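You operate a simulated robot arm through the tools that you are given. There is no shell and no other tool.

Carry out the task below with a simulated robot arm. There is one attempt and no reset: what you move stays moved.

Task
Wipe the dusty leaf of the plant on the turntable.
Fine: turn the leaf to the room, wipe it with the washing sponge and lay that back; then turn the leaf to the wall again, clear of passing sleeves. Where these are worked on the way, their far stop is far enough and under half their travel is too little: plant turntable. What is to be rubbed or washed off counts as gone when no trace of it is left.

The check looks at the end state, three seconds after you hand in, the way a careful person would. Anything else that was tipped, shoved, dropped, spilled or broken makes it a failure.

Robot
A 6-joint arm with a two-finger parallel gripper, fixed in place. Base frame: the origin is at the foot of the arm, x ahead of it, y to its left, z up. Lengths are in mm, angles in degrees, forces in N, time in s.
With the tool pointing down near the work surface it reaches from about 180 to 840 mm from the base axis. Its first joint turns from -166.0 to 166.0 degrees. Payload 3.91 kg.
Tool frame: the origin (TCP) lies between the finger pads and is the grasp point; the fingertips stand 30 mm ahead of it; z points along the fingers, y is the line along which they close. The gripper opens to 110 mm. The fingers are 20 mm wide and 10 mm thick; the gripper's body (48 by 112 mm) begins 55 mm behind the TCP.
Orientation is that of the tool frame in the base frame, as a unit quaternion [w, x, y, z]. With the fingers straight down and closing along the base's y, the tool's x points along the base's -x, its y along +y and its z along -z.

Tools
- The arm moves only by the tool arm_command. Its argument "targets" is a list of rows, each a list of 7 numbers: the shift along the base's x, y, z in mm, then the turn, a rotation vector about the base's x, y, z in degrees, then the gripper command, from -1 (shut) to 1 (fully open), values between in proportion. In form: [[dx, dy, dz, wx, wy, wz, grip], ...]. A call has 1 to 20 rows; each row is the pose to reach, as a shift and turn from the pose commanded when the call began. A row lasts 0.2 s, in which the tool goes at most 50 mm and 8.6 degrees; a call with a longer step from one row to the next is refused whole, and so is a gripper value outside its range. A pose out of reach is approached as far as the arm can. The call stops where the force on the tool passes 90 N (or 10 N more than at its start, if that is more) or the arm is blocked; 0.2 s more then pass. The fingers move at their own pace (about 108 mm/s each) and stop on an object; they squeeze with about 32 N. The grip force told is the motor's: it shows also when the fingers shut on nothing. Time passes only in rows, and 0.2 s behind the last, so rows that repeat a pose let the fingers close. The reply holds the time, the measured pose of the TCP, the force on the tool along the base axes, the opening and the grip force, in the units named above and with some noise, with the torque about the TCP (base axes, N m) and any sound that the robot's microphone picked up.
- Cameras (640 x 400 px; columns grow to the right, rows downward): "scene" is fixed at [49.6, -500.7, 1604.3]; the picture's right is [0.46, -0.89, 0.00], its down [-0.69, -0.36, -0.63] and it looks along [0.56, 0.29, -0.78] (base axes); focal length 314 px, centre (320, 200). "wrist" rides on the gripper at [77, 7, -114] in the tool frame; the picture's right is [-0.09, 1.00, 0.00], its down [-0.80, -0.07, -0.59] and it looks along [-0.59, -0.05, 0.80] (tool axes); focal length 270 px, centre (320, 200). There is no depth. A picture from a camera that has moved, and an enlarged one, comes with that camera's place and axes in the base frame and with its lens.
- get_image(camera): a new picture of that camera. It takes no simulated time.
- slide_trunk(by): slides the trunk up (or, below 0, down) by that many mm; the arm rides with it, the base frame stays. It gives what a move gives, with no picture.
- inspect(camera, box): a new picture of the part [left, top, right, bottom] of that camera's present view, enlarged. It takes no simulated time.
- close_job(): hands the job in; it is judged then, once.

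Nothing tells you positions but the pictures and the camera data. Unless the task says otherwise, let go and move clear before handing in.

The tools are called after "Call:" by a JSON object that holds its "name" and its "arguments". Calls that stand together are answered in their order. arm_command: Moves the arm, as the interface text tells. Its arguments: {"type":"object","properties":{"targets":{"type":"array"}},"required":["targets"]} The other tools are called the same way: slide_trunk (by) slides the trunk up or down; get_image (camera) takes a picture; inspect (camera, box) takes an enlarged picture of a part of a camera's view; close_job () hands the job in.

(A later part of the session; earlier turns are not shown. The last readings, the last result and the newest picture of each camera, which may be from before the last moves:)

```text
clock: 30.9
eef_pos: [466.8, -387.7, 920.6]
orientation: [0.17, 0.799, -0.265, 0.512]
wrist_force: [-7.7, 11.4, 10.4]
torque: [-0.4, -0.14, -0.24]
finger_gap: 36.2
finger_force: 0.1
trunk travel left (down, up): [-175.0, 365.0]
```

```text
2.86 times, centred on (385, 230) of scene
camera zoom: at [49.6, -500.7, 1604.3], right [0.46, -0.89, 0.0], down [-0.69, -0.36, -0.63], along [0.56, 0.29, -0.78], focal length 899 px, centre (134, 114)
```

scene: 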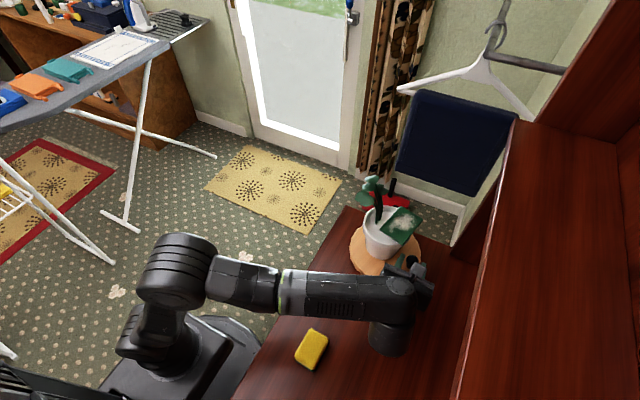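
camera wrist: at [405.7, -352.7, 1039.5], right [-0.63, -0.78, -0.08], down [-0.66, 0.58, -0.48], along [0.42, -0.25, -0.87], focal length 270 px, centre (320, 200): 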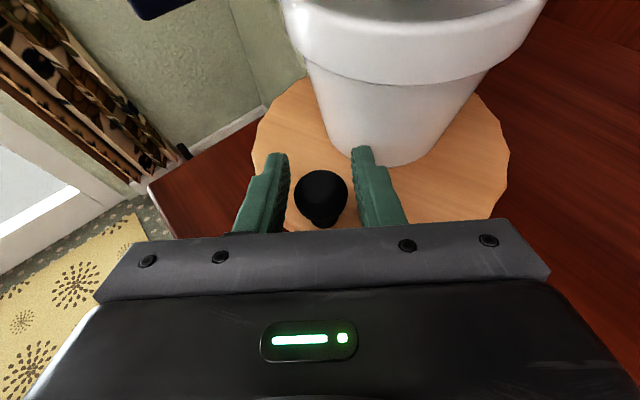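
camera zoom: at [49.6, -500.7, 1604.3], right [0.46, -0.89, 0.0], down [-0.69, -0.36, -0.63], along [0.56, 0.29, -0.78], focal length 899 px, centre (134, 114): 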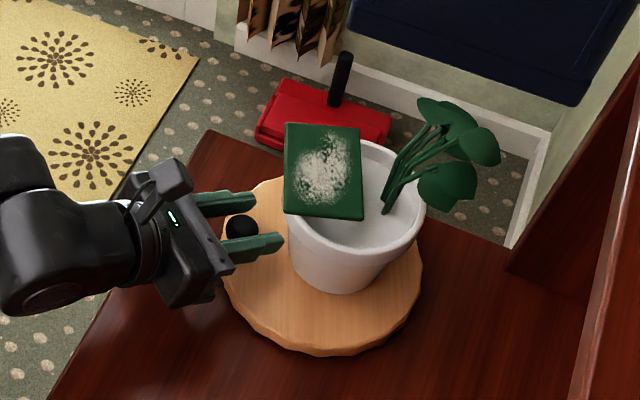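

Call:
{"name": "inspect", "arguments": {"camera": "wrist", "box": [220, 90, 460, 250]}}

Call:
{"name": "get_image", "arguments": {"camera": "scene"}}

```text
2.50 times, centred on (340, 170) of wrist
camera zoom: at [405.7, -352.7, 1039.5], right [-0.63, -0.78, -0.08], down [-0.66, 0.58, -0.48], along [0.42, -0.25, -0.87], focal length 676 px, centre (270, 275)
```

zoom: 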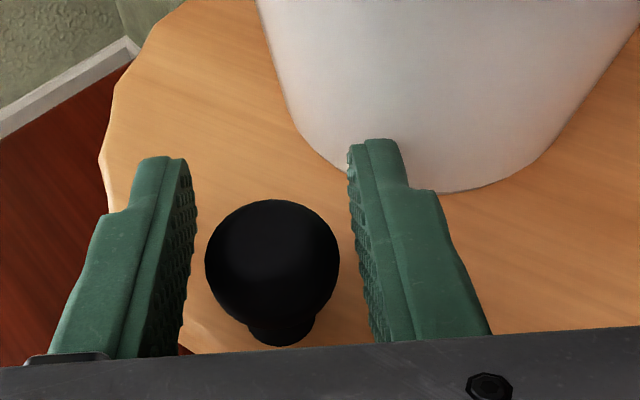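

```text
taken
```

scene: 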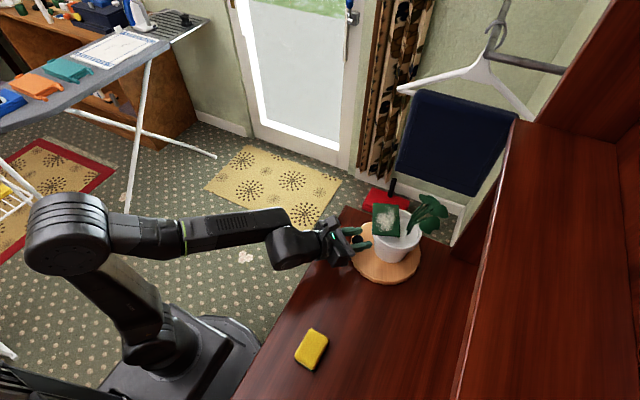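

The right fingertip is touching the pot wall. I'll back straight out along the tool axis.

Call:
{"name": "arm_command", "arguments": {"targets": [[-5, 3.8, 3, 0, 0, 0, -0.3], [-10, 7.5, 5.8, 0, 0, 0, -0.3], [-16, 12, 8, 0, 0, 0, -0.3]]}}

Call:
{"name": "get_image", "arguments": {"camera": "wrist"}}

Call:
{"name": "inspect", "arguments": {"camera": "scene", "box": [320, 160, 450, 300]}}

```text
clock: 31.7
eef_pos: [451.0, -380.2, 924.5]
orientation: [0.169, 0.8, -0.267, 0.51]
wrist_force: [0.1, 1.1, -0.3]
torque: [-0.02, -0.01, 0.02]
finger_gap: 38.7
finger_force: 0.1
trunk travel left (down, up): [-175.0, 365.0]
```

```text
taken
camera wrist: at [390.5, -343.2, 1044.6], right [-0.63, -0.78, -0.08], down [-0.66, 0.58, -0.47], along [0.42, -0.24, -0.88], focal length 270 px, centre (320, 200)
```

wrist: 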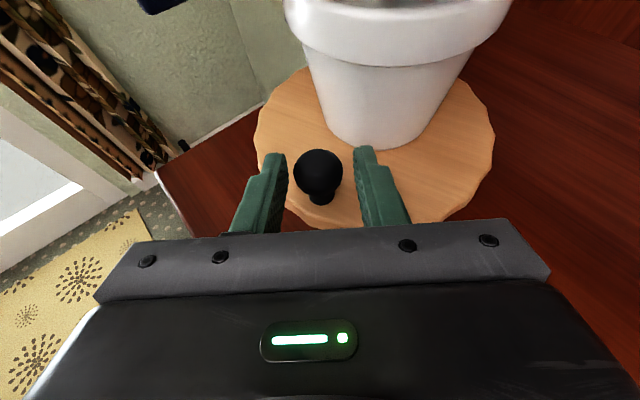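

```text
2.86 times, centred on (385, 230) of scene
camera zoom: at [49.6, -500.7, 1604.3], right [0.46, -0.89, 0.0], down [-0.69, -0.36, -0.63], along [0.56, 0.29, -0.78], focal length 899 px, centre (134, 114)
```

zoom: 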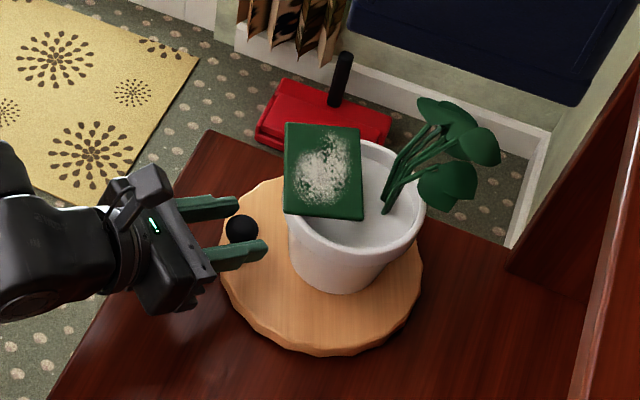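

I'm clear now and the knob is at about (468.5, -390.6). I'll re-grip with less yaw, keeping the fingertips away from the pot, and push on to find the stop.

Call:
{"name": "arm_command", "arguments": {"targets": [[2.1, -1.1, -1, 0, 0, 6.5, -0.3], [2.1, -3.2, -2, 0, 0, 12.5, -0.3], [3, -5.1, -2.9, 0, 0, 17.5, -0.3], [3, -5.1, -2.9, 0, 0, 17.5, -1], [3, -5.1, -2.9, 0, 0, 17.5, -1], [3, -5.1, -2.9, 0, 0, 17.5, -1]]}}

Call:
{"name": "get_image", "arguments": {"camera": "wrist"}}

```text
clock: 33.1
eef_pos: [453.8, -384.7, 922.3]
orientation: [0.09, 0.831, -0.143, 0.53]
wrist_force: [2.0, -7.0, 0.5]
torque: [-0.29, -0.53, -0.17]
finger_gap: 29.1
finger_force: 45.0
out of reach, approached as far as the arm can: row 1
trunk travel left (down, up): [-175.0, 365.0]
```

```text
taken
camera wrist: at [385.5, -369.6, 1041.9], right [-0.36, -0.93, -0.08], down [-0.8, 0.36, -0.48], along [0.47, -0.11, -0.88], focal length 270 px, centre (320, 200)
```

wrist: 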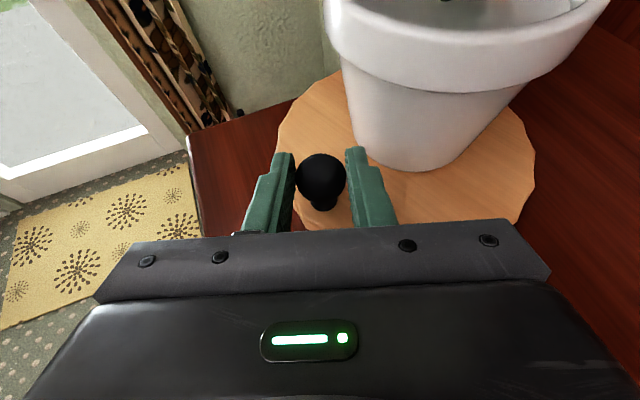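

Call:
{"name": "arm_command", "arguments": {"targets": [[3.1, 0.7, 0, 0, 0, 0, -1], [6.2, 1.3, 0, 0, 0, 0, -1], [9.3, 1.7, 0, 0, 0, 0, -1]]}}

Call:
{"name": "inspect", "arguments": {"camera": "scene", "box": [320, 160, 450, 300]}}

Call:
{"name": "get_image", "arguments": {"camera": "wrist"}}

```text
clock: 33.9
eef_pos: [463.6, -382.2, 923.1]
orientation: [0.089, 0.831, -0.142, 0.53]
wrist_force: [-2.4, -6.9, -0.7]
torque: [-0.31, 0.16, -0.35]
finger_gap: 29.1
finger_force: 45.1
trunk travel left (down, up): [-175.0, 365.0]
```

```text
2.86 times, centred on (385, 230) of scene
camera zoom: at [49.6, -500.7, 1604.3], right [0.46, -0.89, 0.0], down [-0.69, -0.36, -0.63], along [0.56, 0.29, -0.78], focal length 899 px, centre (134, 114)
```

zoom: 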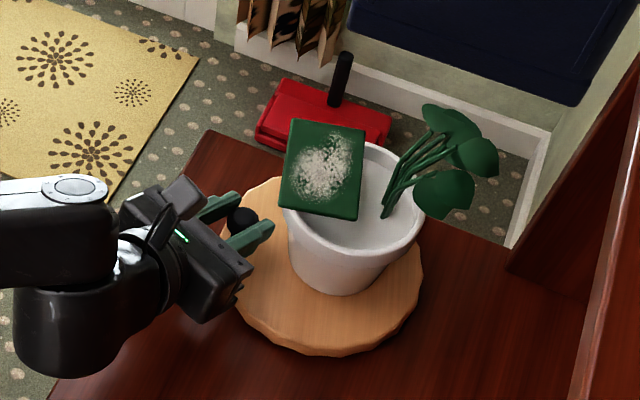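

```text
taken
camera wrist: at [394.8, -367.4, 1042.3], right [-0.36, -0.93, -0.08], down [-0.8, 0.36, -0.48], along [0.47, -0.11, -0.88], focal length 270 px, centre (320, 200)
```

wrist: 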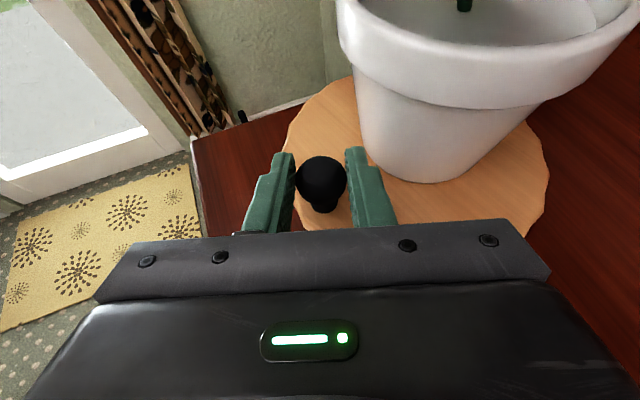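

Call:
{"name": "arm_command", "arguments": {"targets": [[3.2, -0.4, 0, 0, 0, 0, -1], [6.4, -0.9, 0, 0, 0, 0, -1], [9.6, -1.5, 0, 0, 0, 0, -1], [12.8, -2.2, 0, 0, 0, 0, -1]]}}

Call:
{"name": "inspect", "arguments": {"camera": "scene", "box": [320, 160, 450, 300]}}

Call:
{"name": "get_image", "arguments": {"camera": "wrist"}}

```text
clock: 34.9
eef_pos: [477.3, -382.7, 923.4]
orientation: [0.088, 0.831, -0.14, 0.531]
wrist_force: [-4.2, 23.2, 2.9]
torque: [0.29, -0.35, 0.11]
finger_gap: 28.3
finger_force: 45.2
trunk travel left (down, up): [-175.0, 365.0]
```

```text
2.86 times, centred on (385, 230) of scene
camera zoom: at [49.6, -500.7, 1604.3], right [0.46, -0.89, 0.0], down [-0.69, -0.36, -0.63], along [0.56, 0.29, -0.78], focal length 899 px, centre (134, 114)
```

zoom: 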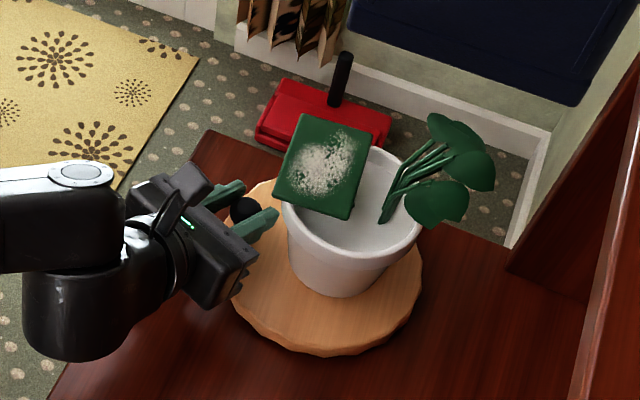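

```text
taken
camera wrist: at [407.7, -366.6, 1042.7], right [-0.36, -0.93, -0.08], down [-0.8, 0.36, -0.48], along [0.47, -0.1, -0.88], focal length 270 px, centre (320, 200)
```

wrist: 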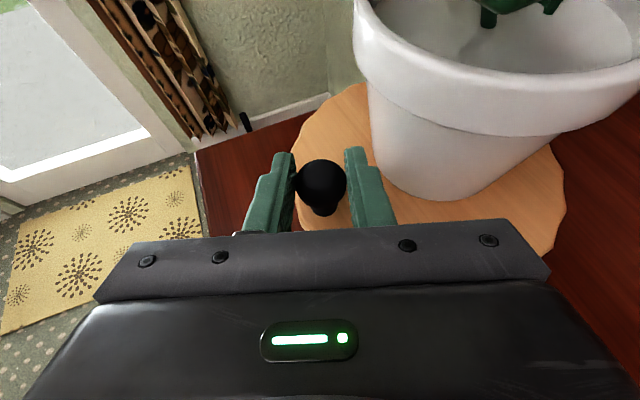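

Call:
{"name": "inspect", "arguments": {"camera": "wrist", "box": [220, 90, 460, 250]}}

```text
2.50 times, centred on (340, 170) of wrist
camera zoom: at [407.7, -366.6, 1042.7], right [-0.36, -0.93, -0.08], down [-0.8, 0.36, -0.48], along [0.47, -0.1, -0.88], focal length 676 px, centre (270, 275)
```

zoom: 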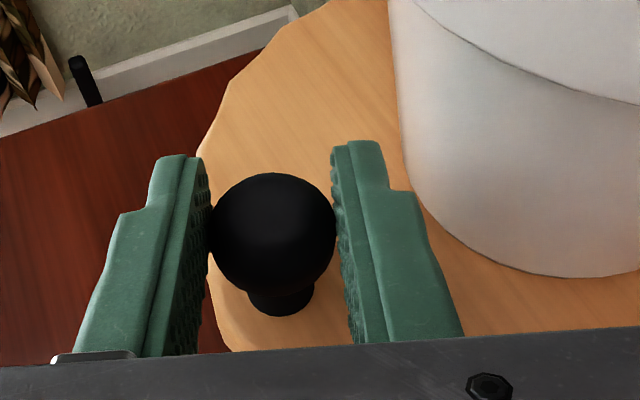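

Call:
{"name": "arm_command", "arguments": {"targets": [[3.3, 2, 0, 0, 0, 0, -1], [6.7, 3.4, 0, 0, 0, 0, -1], [10, 3.6, 0, 0, 0, 0, -1], [13.2, 3.6, 0, 0, 0, 0, -1]]}}

Call:
{"name": "inspect", "arguments": {"camera": "scene", "box": [320, 160, 450, 300]}}

Call:
{"name": "inspect", "arguments": {"camera": "wrist", "box": [220, 90, 460, 250]}}

```text
clock: 35.9
eef_pos: [485.7, -382.9, 924.4]
orientation: [0.091, 0.831, -0.143, 0.53]
wrist_force: [-24.9, 6.6, -1.4]
torque: [0.07, 0.51, -0.2]
finger_gap: 28.4
finger_force: 44.9
trunk travel left (down, up): [-175.0, 365.0]
```

```text
2.86 times, centred on (385, 230) of scene
camera zoom: at [49.6, -500.7, 1604.3], right [0.46, -0.89, 0.0], down [-0.69, -0.36, -0.63], along [0.56, 0.29, -0.78], focal length 899 px, centre (134, 114)
```

zoom: 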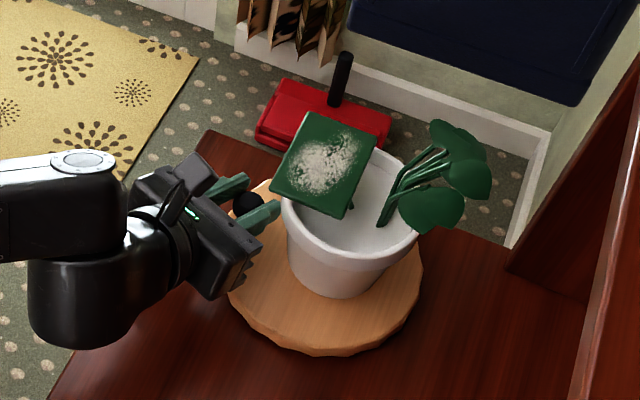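

```text
2.50 times, centred on (340, 170) of wrist
camera zoom: at [416.7, -366.1, 1043.1], right [-0.37, -0.93, -0.08], down [-0.8, 0.36, -0.48], along [0.47, -0.11, -0.88], focal length 676 px, centre (270, 275)
```

zoom: 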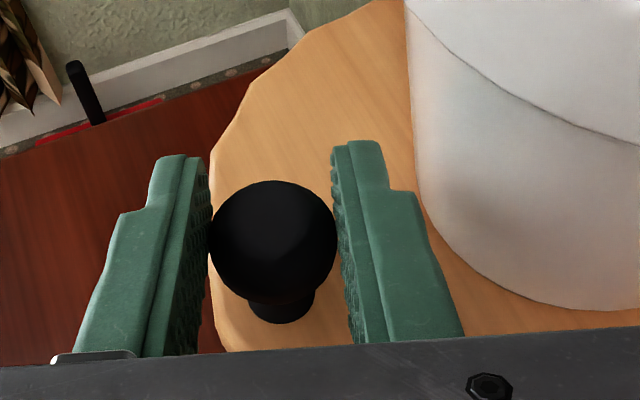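

Call:
{"name": "arm_command", "arguments": {"targets": [[2, 0, 0, 0, 0, 0, -1], [4, -0.5, 0, 0, 0, 0, -1], [4, -0.5, 0, 0, 0, 0, -1]]}}

Call:
{"name": "inspect", "arguments": {"camera": "scene", "box": [320, 160, 450, 300]}}

Call:
{"name": "get_image", "arguments": {"camera": "wrist"}}

```text
clock: 36.7
eef_pos: [490.4, -384.8, 924.1]
orientation: [0.091, 0.83, -0.143, 0.532]
wrist_force: [-32.7, -10.3, 6.0]
torque: [-0.24, 0.48, -0.37]
finger_gap: 27.2
finger_force: 44.7
trunk travel left (down, up): [-175.0, 365.0]
```

```text
2.86 times, centred on (385, 230) of scene
camera zoom: at [49.6, -500.7, 1604.3], right [0.46, -0.89, 0.0], down [-0.69, -0.36, -0.63], along [0.56, 0.29, -0.78], focal length 899 px, centre (134, 114)
```

zoom: 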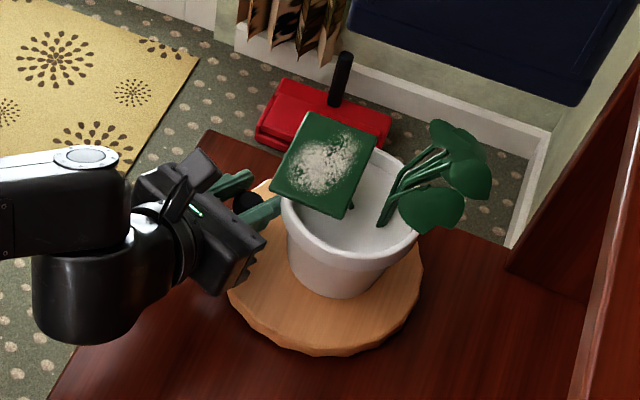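

```text
taken
camera wrist: at [420.5, -367.4, 1044.1], right [-0.37, -0.93, -0.08], down [-0.8, 0.36, -0.48], along [0.47, -0.11, -0.87], focal length 270 px, centre (320, 200)
```

wrist: 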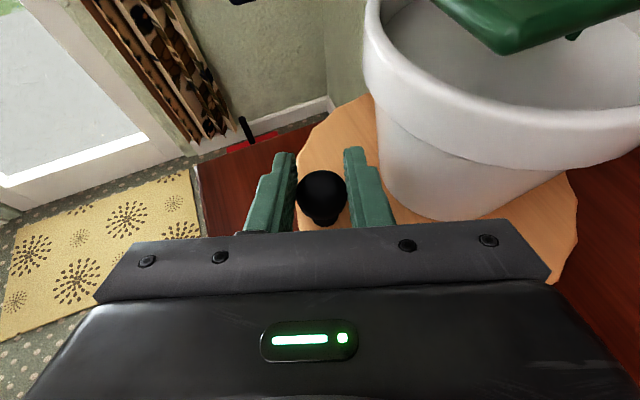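

The turntable no longer moves while the ball slips in the grip, so this is its far stop. I'll release and back out along the tool axis.

Call:
{"name": "arm_command", "arguments": {"targets": [[-4, 1, 0, 0, 0, 0, -0.3], [-4, 1, 0, 0, 0, 0, -0.3], [-12, 4, 4, 0, 0, 0, -0.3], [-25, 9, 10, 0, 0, 0, -0.3], [-45, 16, 22, 0, 0, 0, -0.3], [-70, 25, 35, 0, 0, 0, -0.3], [-100, 36, 50, 0, 0, 0, -0.3], [-128, 46, 63, 0, 0, 0, -0.3]]}}

Call:
{"name": "get_image", "arguments": {"camera": "scene"}}

Call:
{"name": "get_image", "arguments": {"camera": "wrist"}}

```text
clock: 38.5
eef_pos: [365.1, -334.9, 987.3]
orientation: [0.088, 0.832, -0.142, 0.529]
wrist_force: [0.4, 0.0, -1.3]
torque: [-0.01, 0.01, 0.02]
finger_gap: 38.9
finger_force: 0.0
trunk travel left (down, up): [-175.0, 365.0]
```

```text
taken
```

scene: 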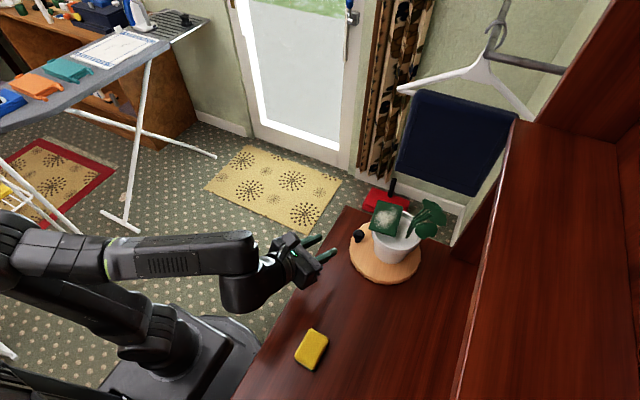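

```text
taken
camera wrist: at [296.1, -318.8, 1105.9], right [-0.36, -0.93, -0.08], down [-0.8, 0.36, -0.47], along [0.47, -0.11, -0.88], focal length 270 px, centre (320, 200)
```

wrist: 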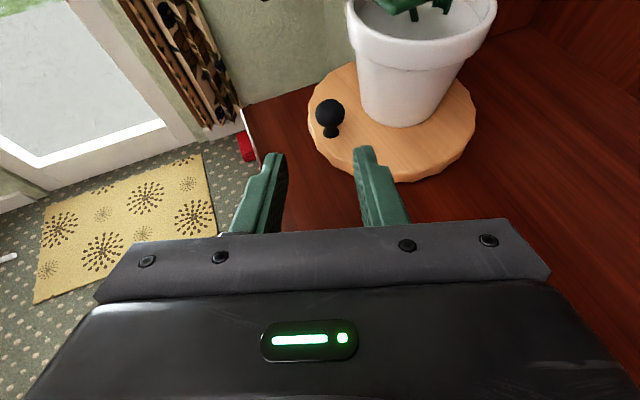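

The turntable is at its far stop and the leaf is on the room side: centre about (498, -443), z about 1015, long side along x. Next I'll set the tool vertical and move above the sponge near (197, -405).

Call:
{"name": "arm_command", "arguments": {"targets": [[-15, -5, 12, 1.2, 7.1, 1.9, -0.3], [-33, -12, 20, 2.45, 14.3, 3.85, 0], [-52, -20, 28, 3.7, 21.4, 5.8, 0.3], [-71, -28, 34, 4.9, 28.6, 7.7, 0.3], [-90, -37, 40, 6.15, 35.7, 9.6, 0.3], [-110, -45, 45, 7.4, 42.9, 11.6, 0.3], [-130, -54, 49, 8.6, 50, 13.5, 0.3], [-150, -62, 53, 9.8, 57.2, 15.4, 0.3], [-168, -70, 53, 11.06, 64.34, 17.35, 0.3]]}}

Call:
{"name": "get_image", "arguments": {"camera": "wrist"}}

Call:
{"name": "get_image", "arguments": {"camera": "scene"}}

```text
clock: 40.5
eef_pos: [198.8, -404.5, 1039.7]
orientation: [-0.002, 1.0, 0.0, 0.0]
wrist_force: [0.1, 0.7, 0.2]
torque: [0.02, -0.03, 0.0]
finger_gap: 71.4
finger_force: 0.0
trunk travel left (down, up): [-175.0, 365.0]
```

```text
taken
camera wrist: at [275.4, -412.3, 1155.1], right [-0.09, -1.0, 0.0], down [-0.8, 0.07, 0.6], along [-0.59, 0.06, -0.8], focal length 270 px, centre (320, 200)
```

wrist: 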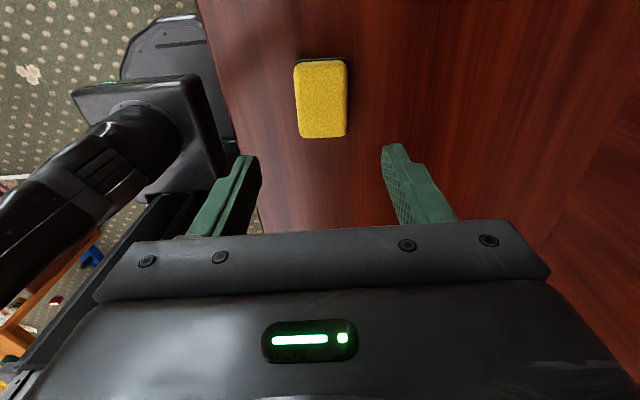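

```text
taken
```

scene: 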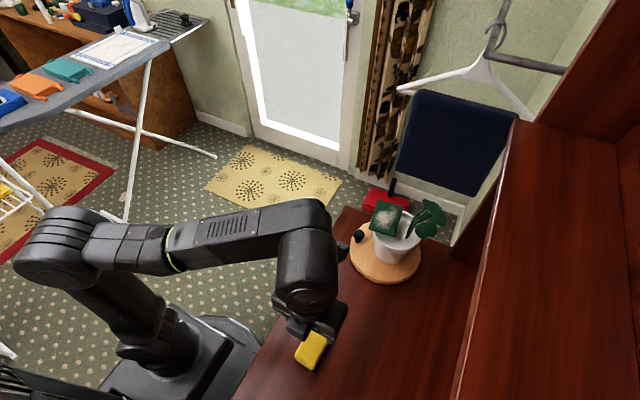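

Call:
{"name": "inspect", "arguments": {"camera": "wrist", "box": [240, 30, 400, 150]}}

```text
3.33 times, centred on (320, 90) of wrist
camera zoom: at [275.4, -412.3, 1155.1], right [-0.09, -1.0, 0.0], down [-0.8, 0.07, 0.6], along [-0.59, 0.06, -0.8], focal length 901 px, centre (320, 567)
```

zoom: 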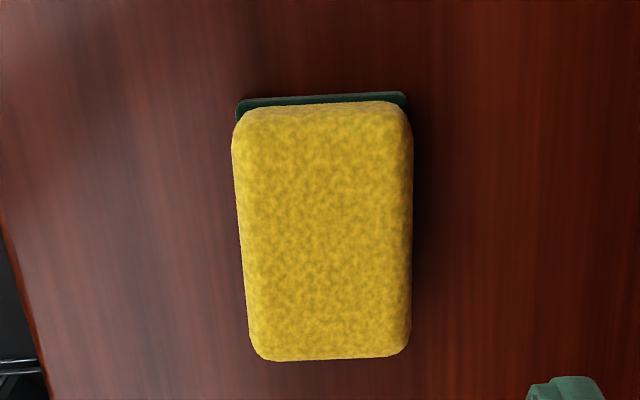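

The sponge is about 70 x 48 mm, centred near (196, -405), with its top at about z 886 and its long side along x. I'll descend with the fingers straddling it and check before gripping.

Call:
{"name": "arm_command", "arguments": {"targets": [[-1, -0.8, -40, 0, 0, 0, 0.3], [-2.8, -0.8, -80, 0, 0, 0, 0.3], [-2.8, -0.8, -105, 0, 0, 0, 0.3], [-2.8, -0.8, -118, 0, 0, 0, 0.3]]}}

Call:
{"name": "get_image", "arguments": {"camera": "wrist"}}

Call:
{"name": "inspect", "arguments": {"camera": "scene", "box": [250, 280, 410, 400]}}

```text
clock: 41.5
eef_pos: [196.4, -406.1, 920.7]
orientation: [-0.002, 1.0, 0.001, 0.0]
wrist_force: [0.4, 0.8, -0.4]
torque: [-0.03, -0.04, -0.02]
finger_gap: 71.2
finger_force: 0.2
trunk travel left (down, up): [-175.0, 365.0]
```

```text
taken
camera wrist: at [273.4, -414.7, 1036.3], right [-0.09, -1.0, 0.0], down [-0.8, 0.07, 0.59], along [-0.59, 0.06, -0.8], focal length 270 px, centre (320, 200)
```

wrist: 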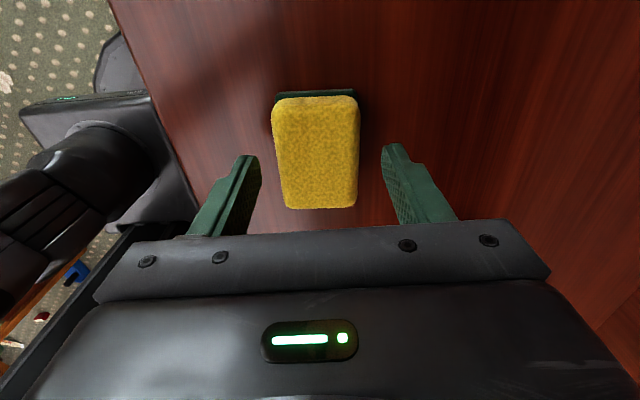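

```text
3.33 times, centred on (330, 340) of scene
camera zoom: at [49.6, -500.7, 1604.3], right [0.46, -0.89, 0.0], down [-0.69, -0.36, -0.63], along [0.56, 0.29, -0.78], focal length 1048 px, centre (287, -267)
```

zoom: 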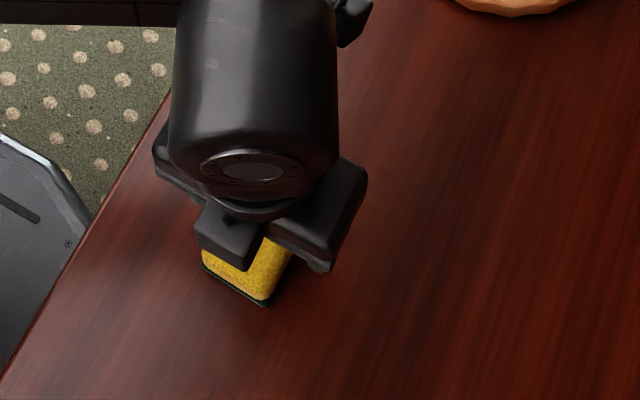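

Call:
{"name": "arm_command", "arguments": {"targets": [[0, 0, -8, 0, 0, 0, 0.3], [0, 0, -15, 0, 0, 0, 0.3], [0, 0, -21, 0, 0, 0, 0.3]]}}

Call:
{"name": "get_image", "arguments": {"camera": "wrist"}}

```text
clock: 42.3
eef_pos: [194.3, -406.7, 902.2]
orientation: [-0.002, 1.0, 0.0, -0.001]
wrist_force: [0.6, -0.4, 0.1]
torque: [0.01, 0.0, -0.04]
finger_gap: 71.2
finger_force: 0.0
trunk travel left (down, up): [-175.0, 365.0]
```

```text
taken
camera wrist: at [272.8, -414.4, 1015.7], right [-0.09, -1.0, 0.0], down [-0.8, 0.07, 0.59], along [-0.59, 0.06, -0.8], focal length 270 px, centre (320, 200)
```

wrist: 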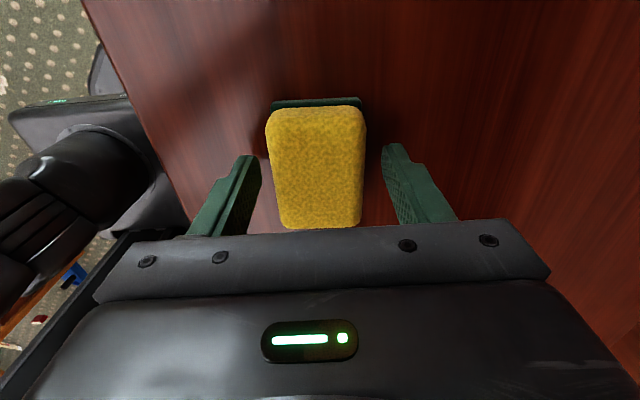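

Call:
{"name": "arm_command", "arguments": {"targets": [[0, 0, 0, 0, 0, 0, -0.2], [0, 0, 0, 0, 0, 0, -0.6], [0, 0, 0, 0, 0, 0, -1], [0, 0, 0, 0, 0, 0, -1]]}}

Call:
{"name": "get_image", "arguments": {"camera": "wrist"}}

```text
clock: 43.3
eef_pos: [195.9, -406.0, 901.6]
orientation: [-0.003, 1.0, 0.0, 0.0]
wrist_force: [0.8, 0.9, 0.0]
torque: [0.0, 0.06, 0.01]
finger_gap: 49.3
finger_force: 31.8
trunk travel left (down, up): [-175.0, 365.0]
```

```text
taken
camera wrist: at [272.8, -414.4, 1015.9], right [-0.09, -1.0, 0.0], down [-0.8, 0.07, 0.59], along [-0.59, 0.06, -0.8], focal length 270 px, centre (320, 200)
```

wrist: 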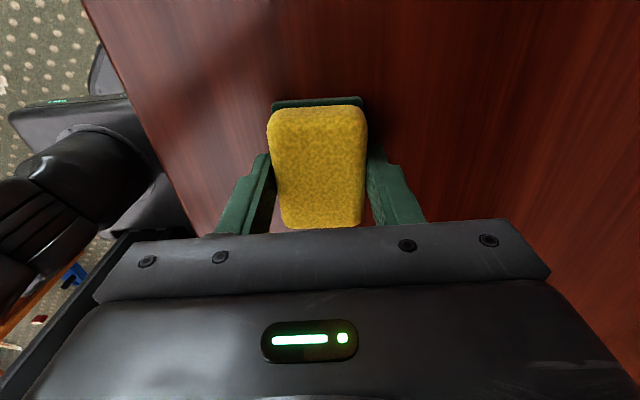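

The sponge is gripped at a gap of 49.3 mm, and its resting TCP is (195.9, -406.0, 901.6). I'll lift it and check the leaf from the scene camera.

Call:
{"name": "arm_command", "arguments": {"targets": [[0, 0, 20, 0, 0, 0, -1], [0, 0, 50, 0, 0, 0, -1], [0, 0, 90, 0, 0, 0, -1], [0, 0, 130, 0, 0, 0, -1], [0, 0, 170, 0, 0, 0, -1], [0, 0, 215, 0, 0, 0, -1]]}}

Call:
{"name": "inspect", "arguments": {"camera": "scene", "box": [345, 185, 425, 245]}}

Call:
{"name": "get_image", "arguments": {"camera": "wrist"}}

Call:
{"name": "get_image", "arguments": {"camera": "scene"}}

```text
clock: 44.7
eef_pos: [195.6, -406.5, 1088.8]
orientation: [0.0, 1.0, 0.0, 0.001]
wrist_force: [-0.3, 0.1, -0.9]
torque: [-0.01, -0.01, 0.03]
finger_gap: 49.3
finger_force: 32.3
out of reach, approached as far as the arm can: row 6
trunk travel left (down, up): [-175.0, 365.0]
```

```text
6.67 times, centred on (385, 215) of scene
camera zoom: at [49.6, -500.7, 1604.3], right [0.46, -0.89, 0.0], down [-0.69, -0.36, -0.63], along [0.56, 0.29, -0.78], focal length 2097 px, centre (-113, 100)
```

zoom: 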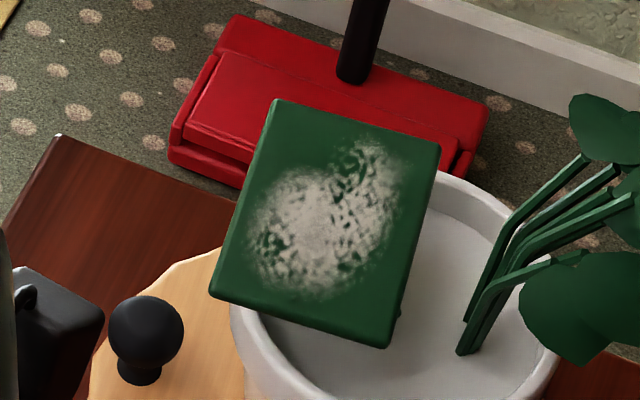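

```text
taken
camera wrist: at [272.4, -414.2, 1204.7], right [-0.09, -1.0, 0.0], down [-0.8, 0.07, 0.59], along [-0.59, 0.05, -0.8], focal length 270 px, centre (320, 200)
```

wrist: 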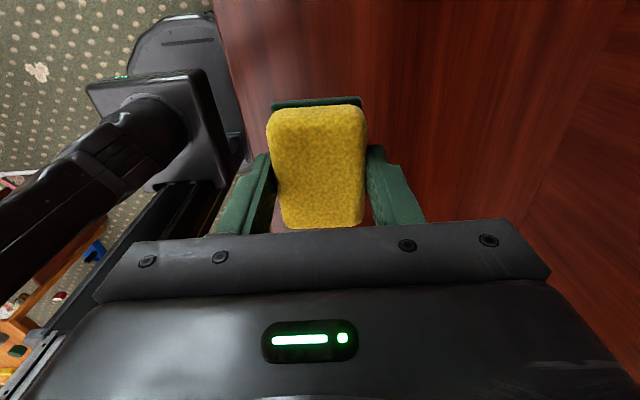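

```text
taken
```

scene: 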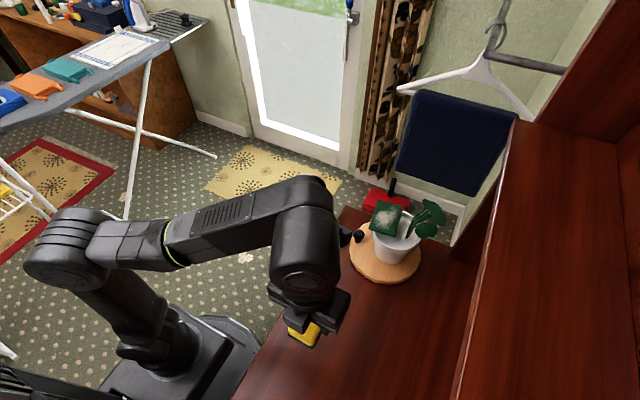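

The lift hit the arm's upper reach, so I'll raise the trunk for headroom. The turntable slipped back a few degrees on release, but the leaf is still well on the room side: centre about (495, -441), yaw about 7°.

Call:
{"name": "slide_trunk", "arguments": {"by": 120}}

```text
clock: 46.2
eef_pos: [194.8, -406.0, 1209.2]
orientation: [0.0, 1.0, 0.0, 0.001]
wrist_force: [-0.1, 0.0, -0.2]
torque: [-0.05, 0.03, -0.02]
finger_gap: 49.1
finger_force: 32.4
trunk travel left (down, up): [-295.0, 245.0]
```

Call:
{"name": "arm_command", "arguments": {"targets": [[30, -3.5, -5, 0, 0, 1, -1], [68, -8, -11, 0, 0, 2, -1], [106, -12.4, -17, 0, 0, 3, -1], [144, -16.8, -24, 0, 0, 4, -1], [182, -21, -30, 0, 0, 5, -1], [220, -25.7, -36, 0, 0, 6, -1], [258, -30, -42, 0, 0, 7, -1], [285, -33.3, -47, 0, 0, 7, -1], [300, -35, -49, 0, 0, 7, -1]]}}

Call:
{"name": "get_image", "arguments": {"camera": "scene"}}

Call:
{"name": "get_image", "arguments": {"camera": "wrist"}}

```text
clock: 48.2
eef_pos: [478.9, -429.8, 1138.0]
orientation: [0.001, 0.998, 0.061, 0.002]
wrist_force: [-1.0, -1.0, -1.1]
torque: [0.01, 0.0, 0.02]
finger_gap: 48.9
finger_force: 32.4
out of reach, approached as far as the arm can: row 6, 7, 8, 9
trunk travel left (down, up): [-295.0, 245.0]
```

```text
taken
```

scene: 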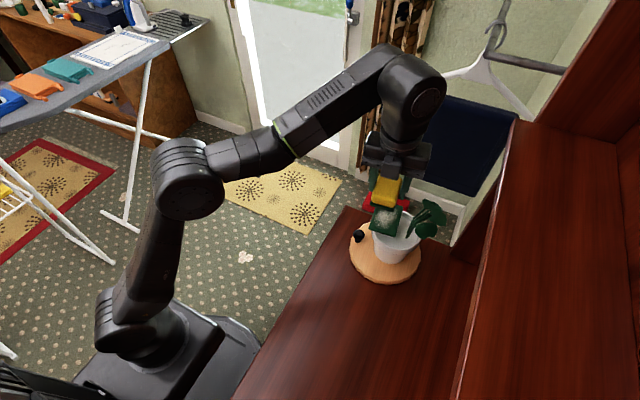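

```text
taken
camera wrist: at [555.9, -427.3, 1254.2], right [0.03, -1.0, 0.0], down [-0.81, -0.03, 0.59], along [-0.59, -0.02, -0.81], focal length 270 px, centre (320, 200)
```

wrist: 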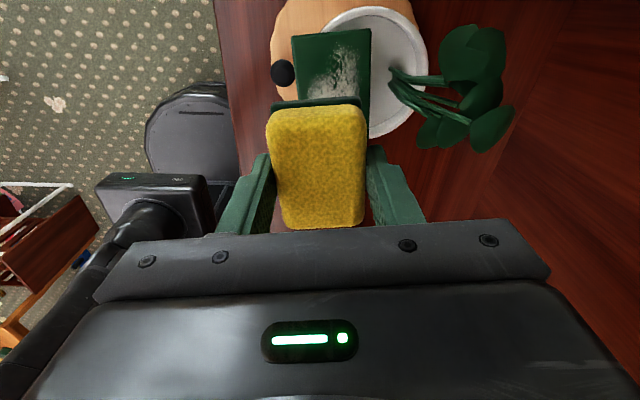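

The arm is near its upper reach again. I'll raise the trunk a little more and then come down over the leaf.

Call:
{"name": "slide_trunk", "arguments": {"by": 80}}

```text
clock: 49.4
eef_pos: [478.9, -429.0, 1219.1]
orientation: [0.001, 0.998, 0.061, 0.002]
wrist_force: [0.2, 0.3, 0.1]
torque: [0.01, -0.03, -0.02]
finger_gap: 49.0
finger_force: 32.3
trunk travel left (down, up): [-375.0, 165.0]
```

Call:
{"name": "arm_command", "arguments": {"targets": [[4, -3, -30, 0, 0, 0, -1], [8, -6, -60, 0, 0, 0, -1], [12, -9, -90, 0, 0, 0, -1], [16, -11.5, -115, 0, 0, 0, -1], [16, -11.5, -130, 0, 0, 0, -1]]}}

Call:
{"name": "inspect", "arguments": {"camera": "scene", "box": [330, 140, 450, 250]}}

Call:
{"name": "get_image", "arguments": {"camera": "wrist"}}

```text
clock: 50.6
eef_pos: [495.4, -440.5, 1088.6]
orientation: [0.001, 0.998, 0.061, 0.002]
wrist_force: [-0.5, -0.6, -0.3]
torque: [-0.03, -0.02, -0.04]
finger_gap: 49.1
finger_force: 31.6
trunk travel left (down, up): [-375.0, 165.0]
```

```text
3.64 times, centred on (390, 195) of scene
camera zoom: at [49.6, -500.7, 1604.3], right [0.46, -0.89, 0.0], down [-0.69, -0.36, -0.63], along [0.56, 0.29, -0.78], focal length 1144 px, centre (66, 218)
```

zoom: 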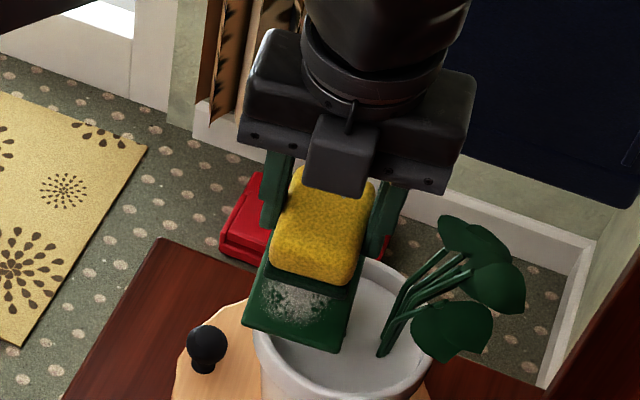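

```text
taken
camera wrist: at [571.4, -438.5, 1205.4], right [0.03, -1.0, 0.0], down [-0.81, -0.03, 0.59], along [-0.59, -0.02, -0.81], focal length 270 px, centre (320, 200)
```

wrist: 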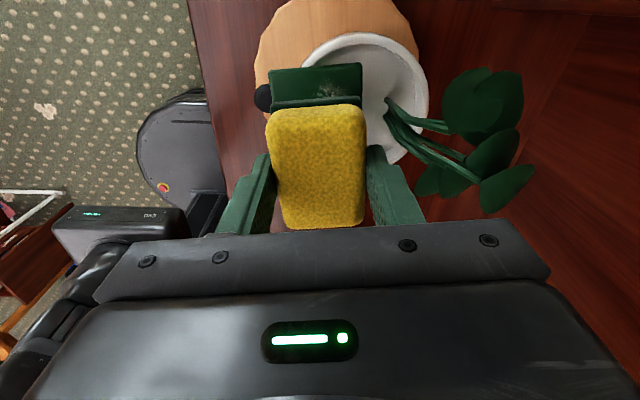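

Call:
{"name": "arm_command", "arguments": {"targets": [[0, 0, -8, 0, 0, 0, -1], [0, 0, -16, 0, 0, 0, -1], [0, 0, -22, 0, 0, 0, -1], [0, 0, -24, 0, 0, 0, -1]]}}

Call:
{"name": "inspect", "arguments": {"camera": "scene", "box": [330, 140, 450, 250]}}

```text
clock: 51.6
eef_pos: [495.3, -442.5, 1064.2]
orientation: [0.001, 0.998, 0.06, 0.002]
wrist_force: [-0.5, -0.4, -0.2]
torque: [-0.02, -0.01, 0.0]
finger_gap: 49.3
finger_force: 31.4
trunk travel left (down, up): [-375.0, 165.0]
```

```text
3.64 times, centred on (390, 195) of scene
camera zoom: at [49.6, -500.7, 1604.3], right [0.46, -0.89, 0.0], down [-0.69, -0.36, -0.63], along [0.56, 0.29, -0.78], focal length 1144 px, centre (66, 218)
```

zoom: 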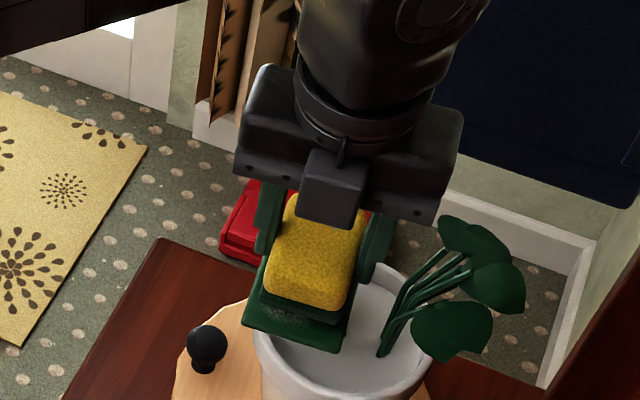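

Call:
{"name": "arm_command", "arguments": {"targets": [[0, 0, -1, 0, 0, 0, -1], [0, 0, -2, 0, 0, 0, -1], [0, 0, -3, 0, 0, 0, -1]]}}

```text
clock: 52.4
eef_pos: [494.9, -440.9, 1062.3]
orientation: [0.0, 0.998, 0.06, 0.002]
wrist_force: [-0.3, -0.4, -0.6]
torque: [0.01, 0.03, 0.03]
finger_gap: 49.0
finger_force: 31.8
trunk travel left (down, up): [-375.0, 165.0]
```

Call:
{"name": "arm_command", "arguments": {"targets": [[0, 0, -1, 0, 0, 0, -1], [0, 0, -2, 0, 0, 0, -1], [0, 0, -2, 0, 0, 0, -1]]}}

```text
clock: 53.2
eef_pos: [494.7, -440.8, 1060.7]
orientation: [0.0, 0.998, 0.062, 0.002]
wrist_force: [-0.6, -0.9, -0.4]
torque: [0.01, -0.02, -0.03]
finger_gap: 49.1
finger_force: 32.2
trunk travel left (down, up): [-375.0, 165.0]
```

Call:
{"name": "arm_command", "arguments": {"targets": [[0, 0, -1, 0, 0, 0, -1], [0, 0, -2, 0, 0, 0, -1], [0, 0, -2, 0, 0, 0, -1]]}}

Call:
{"name": "inspect", "arguments": {"camera": "scene", "box": [350, 185, 430, 240]}}

```text
clock: 54.0
eef_pos: [494.9, -439.6, 1056.9]
orientation: [0.001, 0.998, 0.061, 0.001]
wrist_force: [0.3, 0.1, -0.7]
torque: [-0.01, -0.01, 0.01]
finger_gap: 49.2
finger_force: 32.0
trunk travel left (down, up): [-375.0, 165.0]
```

```text
7.27 times, centred on (390, 212) of scene
camera zoom: at [49.6, -500.7, 1604.3], right [0.46, -0.89, 0.0], down [-0.69, -0.36, -0.63], along [0.56, 0.29, -0.78], focal length 2287 px, centre (-189, 109)
```

zoom: 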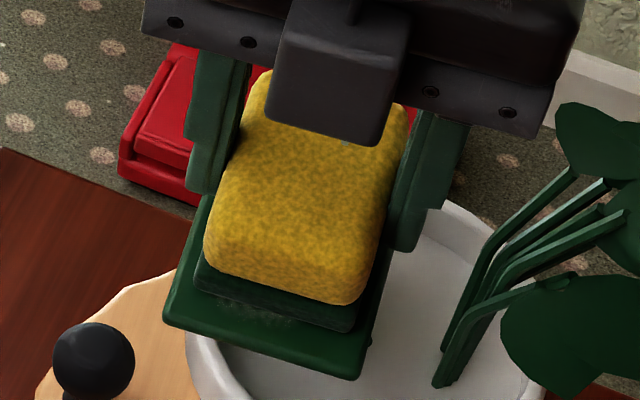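

Call:
{"name": "arm_command", "arguments": {"targets": [[0, 0, -0.7, 0, 0, 0, -1], [0, 0, -1.4, 0, 0, 0, -1], [0, 0, -1.4, 0, 0, 0, -1]]}}

```text
clock: 54.8
eef_pos: [495.4, -440.6, 1056.7]
orientation: [0.002, 0.998, 0.061, 0.002]
wrist_force: [1.6, 1.0, 1.9]
torque: [0.1, 0.08, -0.03]
finger_gap: 49.2
finger_force: 32.4
trunk travel left (down, up): [-375.0, 165.0]
```

Light contact with the leaf has started (about 2 N). I'll press slightly more and then begin rubbing.

Call:
{"name": "arm_command", "arguments": {"targets": [[0, 0, -0.5, 0, 0, 0, -1], [0, 0, -0.8, 0, 0, 0, -1], [0, 0, -0.8, 0, 0, 0, -1]]}}

```text
clock: 55.6
eef_pos: [495.8, -440.5, 1056.1]
orientation: [0.003, 0.998, 0.061, 0.002]
wrist_force: [-0.5, -0.7, 7.4]
torque: [0.05, 0.3, 0.02]
finger_gap: 49.1
finger_force: 31.6
trunk travel left (down, up): [-375.0, 165.0]
```

Call:
{"name": "arm_command", "arguments": {"targets": [[4, 0, 0, 0, 0, 0, -1], [8, 0, 0, 0, 0, 0, -1], [12, 0, 0, 0, 0, 0, -1], [16, 0, 0, 0, 0, 0, -1], [12, 0, 0, 0, 0, 0, -1], [8, 0, 0, 0, 0, 0, -1], [4, 0, 0, 0, 0, 0, -1], [0, 0, 0, 0, 0, 0, -1], [-4, 0, 0, 0, 0, 0, -1], [-8, 0, 0, 0, 0, 0, -1], [-12, 0, 0, 0, 0, 0, -1], [-16, 0, 0, 0, 0, 0, -1]]}}

Call:
{"name": "inspect", "arguments": {"camera": "scene", "box": [350, 185, 430, 240]}}

```text
clock: 58.2
eef_pos: [478.1, -440.3, 1056.0]
orientation: [0.001, 0.998, 0.061, 0.001]
wrist_force: [5.6, -1.2, 13.4]
torque: [-0.02, -0.14, 0.01]
finger_gap: 49.2
finger_force: 31.6
trunk travel left (down, up): [-375.0, 165.0]
```

```text
7.27 times, centred on (390, 212) of scene
camera zoom: at [49.6, -500.7, 1604.3], right [0.46, -0.89, 0.0], down [-0.69, -0.36, -0.63], along [0.56, 0.29, -0.78], focal length 2287 px, centre (-189, 109)
```

zoom: 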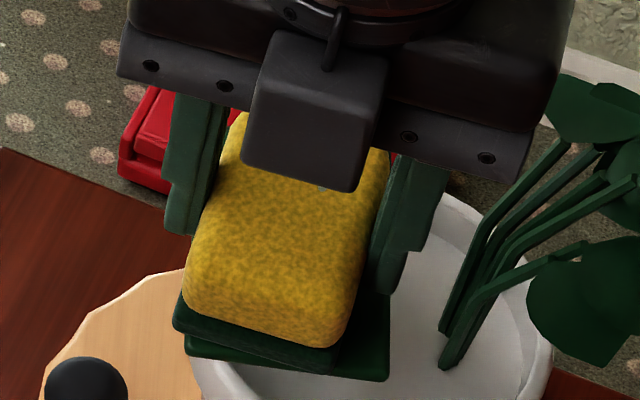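

The -x rubbing stroke turns the turntable back a little, while +x strokes push it towards the stop. I'll wipe only in +x, plus y strokes that give little torque, and lift for each return.

Call:
{"name": "arm_command", "arguments": {"targets": [[4, 0, 0, 0, 0, 0, -1], [8, 0, 0, 0, 0, 0, -1], [12, 0, 0, 0, 0, 0, -1], [16, 0, 0, 0, 0, 0, -1], [20, 0, 0, 0, 0, 0, -1], [24, 0, 0, 0, 0, 0, -1], [28, 0, 0, 0, 0, 0, -1], [32, 0, 0, 0, 0, 0, -1]]}}

Call:
{"name": "inspect", "arguments": {"camera": "scene", "box": [350, 185, 430, 240]}}

```text
clock: 60.0
eef_pos: [509.9, -440.5, 1056.5]
orientation: [0.001, 0.998, 0.062, 0.002]
wrist_force: [-8.2, 5.3, 9.9]
torque: [0.02, 0.25, -0.16]
finger_gap: 48.9
finger_force: 32.2
trunk travel left (down, up): [-375.0, 165.0]
```

```text
7.27 times, centred on (390, 212) of scene
camera zoom: at [49.6, -500.7, 1604.3], right [0.46, -0.89, 0.0], down [-0.69, -0.36, -0.63], along [0.56, 0.29, -0.78], focal length 2287 px, centre (-189, 109)
```

zoom: 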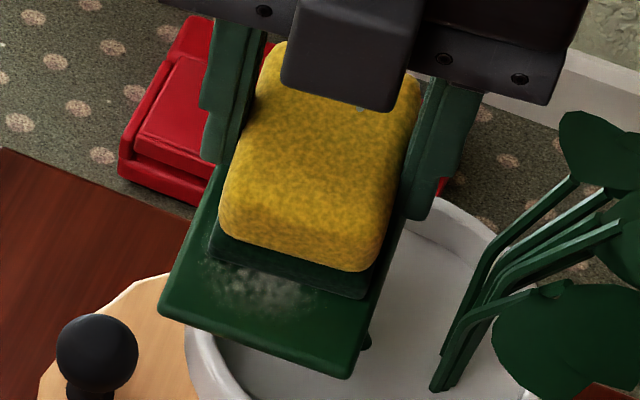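

The dust is fading and the +x stroke pushed the turntable back to its stop. I'll lift, return, and repeat +x strokes offset to +y and then -y.

Call:
{"name": "arm_command", "arguments": {"targets": [[0, 0, 4, 0, 0, 0, -1], [-15, 6, 5, 0, 0, 0, -1], [-34, 10, 5, 0, 0, 0, -1], [-34, 10, 3, 0, 0, 0, -1], [-34, 10, 0.3, 0, 0, 0, -1], [-30, 10, 0, 0, 0, 0, -1], [-26, 10, 0, 0, 0, 0, -1], [-22, 10, 0, 0, 0, 0, -1], [-18, 10, 0, 0, 0, 0, -1], [-14, 10, 0, 0, 0, 0, -1], [-10, 10, 0, 0, 0, 0, -1], [-6, 10, 0, 0, 0, 0, -1], [-2, 10, 0, 0, 0, 0, -1], [2, 10, 0, 0, 0, 0, -1], [2, 10, 5, 0, 0, 0, -1], [-16, 0, 6, 0, 0, 0, -1], [-34, -10, 6, 0, 0, 0, -1], [-34, -10, 6, 0, 0, 0, -1]]}}

Call:
{"name": "inspect", "arguments": {"camera": "scene", "box": [350, 185, 430, 240]}}

```text
clock: 63.8
eef_pos: [481.2, -442.2, 1061.3]
orientation: [0.001, 0.998, 0.063, 0.001]
wrist_force: [17.0, 45.8, -1.7]
torque: [-0.74, 0.38, 0.93]
finger_gap: 48.8
finger_force: 32.2
trunk travel left (down, up): [-375.0, 165.0]
```

```text
7.27 times, centred on (390, 212) of scene
camera zoom: at [49.6, -500.7, 1604.3], right [0.46, -0.89, 0.0], down [-0.69, -0.36, -0.63], along [0.56, 0.29, -0.78], focal length 2287 px, centre (-189, 109)
```

zoom: 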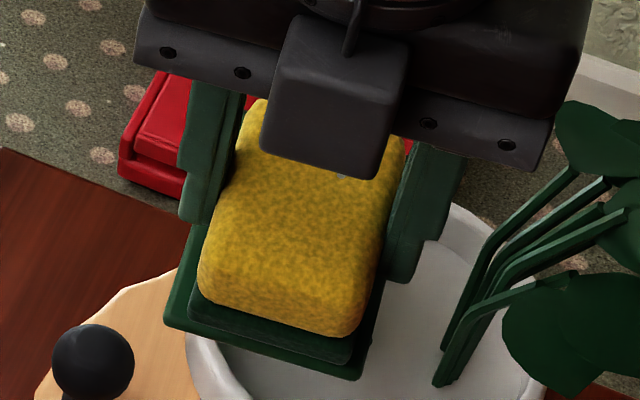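

There's an unexpected 45 N push in +y, probably the gripper body or a finger against the foliage side. I'll back off in +y and up.

Call:
{"name": "arm_command", "arguments": {"targets": [[0, 8, 2, 0, 0, 0, -1], [0, 14, 6, 0, 0, 0, -1], [0, 20, 14, 0, 0, 0, -1], [0, 25, 25, 0, 0, 0, -1]]}}

Call:
{"name": "get_image", "arguments": {"camera": "scene"}}

Call:
{"name": "inspect", "arguments": {"camera": "scene", "box": [330, 150, 450, 260]}}

Call:
{"name": "get_image", "arguments": {"camera": "wrist"}}

```text
clock: 64.8
eef_pos: [476.2, -425.5, 1087.1]
orientation: [0.001, 0.998, 0.06, 0.002]
wrist_force: [0.7, -1.2, -0.8]
torque: [0.04, 0.01, -0.02]
finger_gap: 49.0
finger_force: 31.7
trunk travel left (down, up): [-375.0, 165.0]
```

```text
taken
```

scene: 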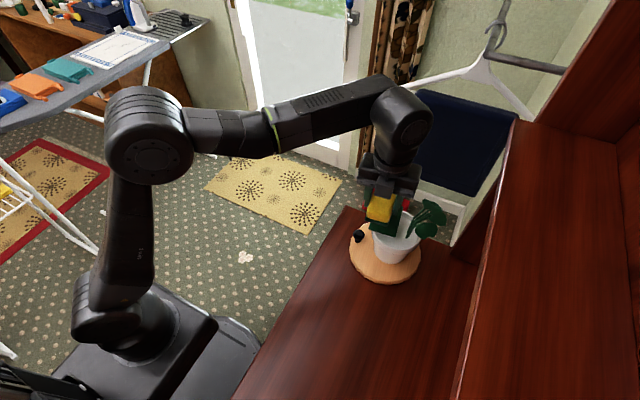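

```text
3.64 times, centred on (390, 205) of scene
camera zoom: at [49.6, -500.7, 1604.3], right [0.46, -0.89, 0.0], down [-0.69, -0.36, -0.63], along [0.56, 0.29, -0.78], focal length 1144 px, centre (66, 182)
```

zoom: 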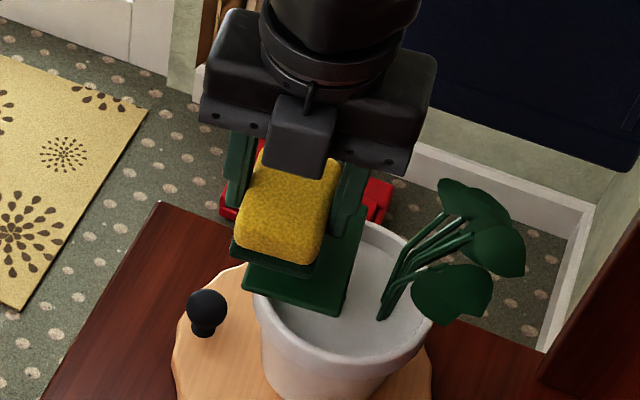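

```text
taken
camera wrist: at [553.6, -423.8, 1202.4], right [0.03, -1.0, 0.0], down [-0.81, -0.02, 0.59], along [-0.59, -0.02, -0.81], focal length 270 px, centre (320, 200)
```

wrist: 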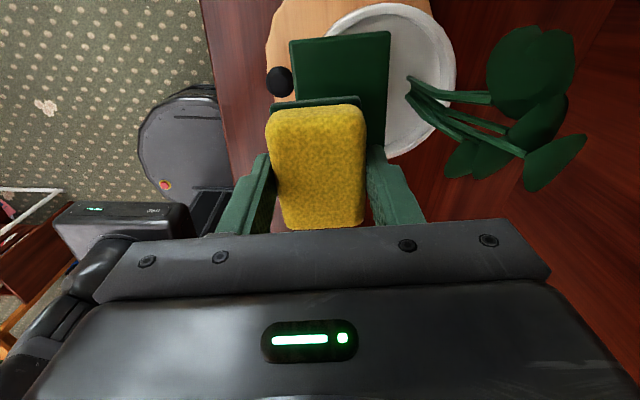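

The tool is free and the plant still looks intact. Before the next stroke I'll lift away and inspect the leaf for remaining dust.

Call:
{"name": "arm_command", "arguments": {"targets": [[0, 25, 15, 0, 0, 0, -1], [0, 55, 25, 0, 0, 0, -1], [0, 85, 30, 0, 0, 0, -1]]}}

Call:
{"name": "inspect", "arguments": {"camera": "scene", "box": [345, 185, 425, 245]}}

Call:
{"name": "get_image", "arguments": {"camera": "wrist"}}

```text
clock: 65.6
eef_pos: [477.2, -340.4, 1115.2]
orientation: [0.001, 0.998, 0.06, 0.002]
wrist_force: [0.8, 0.2, 0.4]
torque: [-0.01, -0.01, 0.02]
finger_gap: 49.0
finger_force: 31.9
trunk travel left (down, up): [-375.0, 165.0]
```

```text
6.67 times, centred on (385, 215) of scene
camera zoom: at [49.6, -500.7, 1604.3], right [0.46, -0.89, 0.0], down [-0.69, -0.36, -0.63], along [0.56, 0.29, -0.78], focal length 2097 px, centre (-113, 100)
```

zoom: 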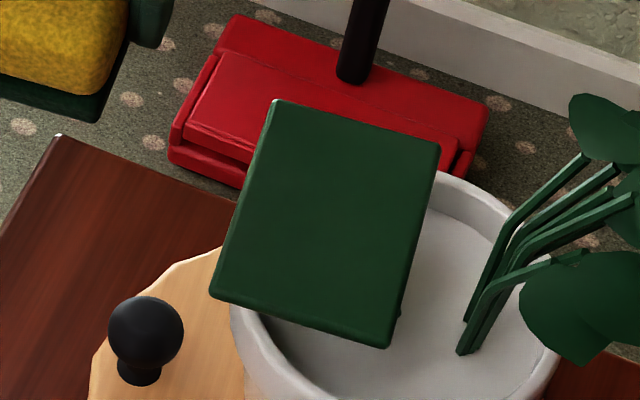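

```text
taken
camera wrist: at [553.9, -338.8, 1231.8], right [0.03, -1.0, 0.0], down [-0.81, -0.03, 0.59], along [-0.59, -0.02, -0.81], focal length 270 px, centre (320, 200)
```

wrist: 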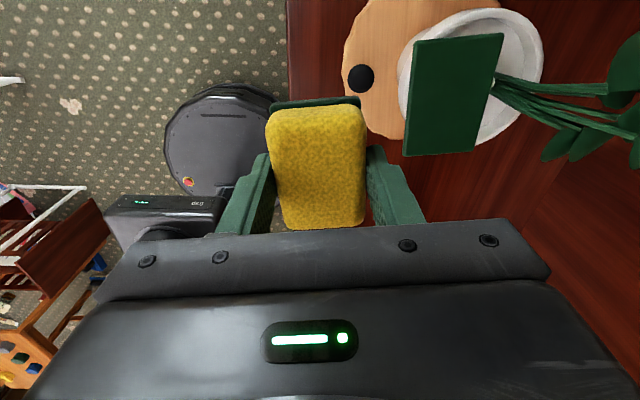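

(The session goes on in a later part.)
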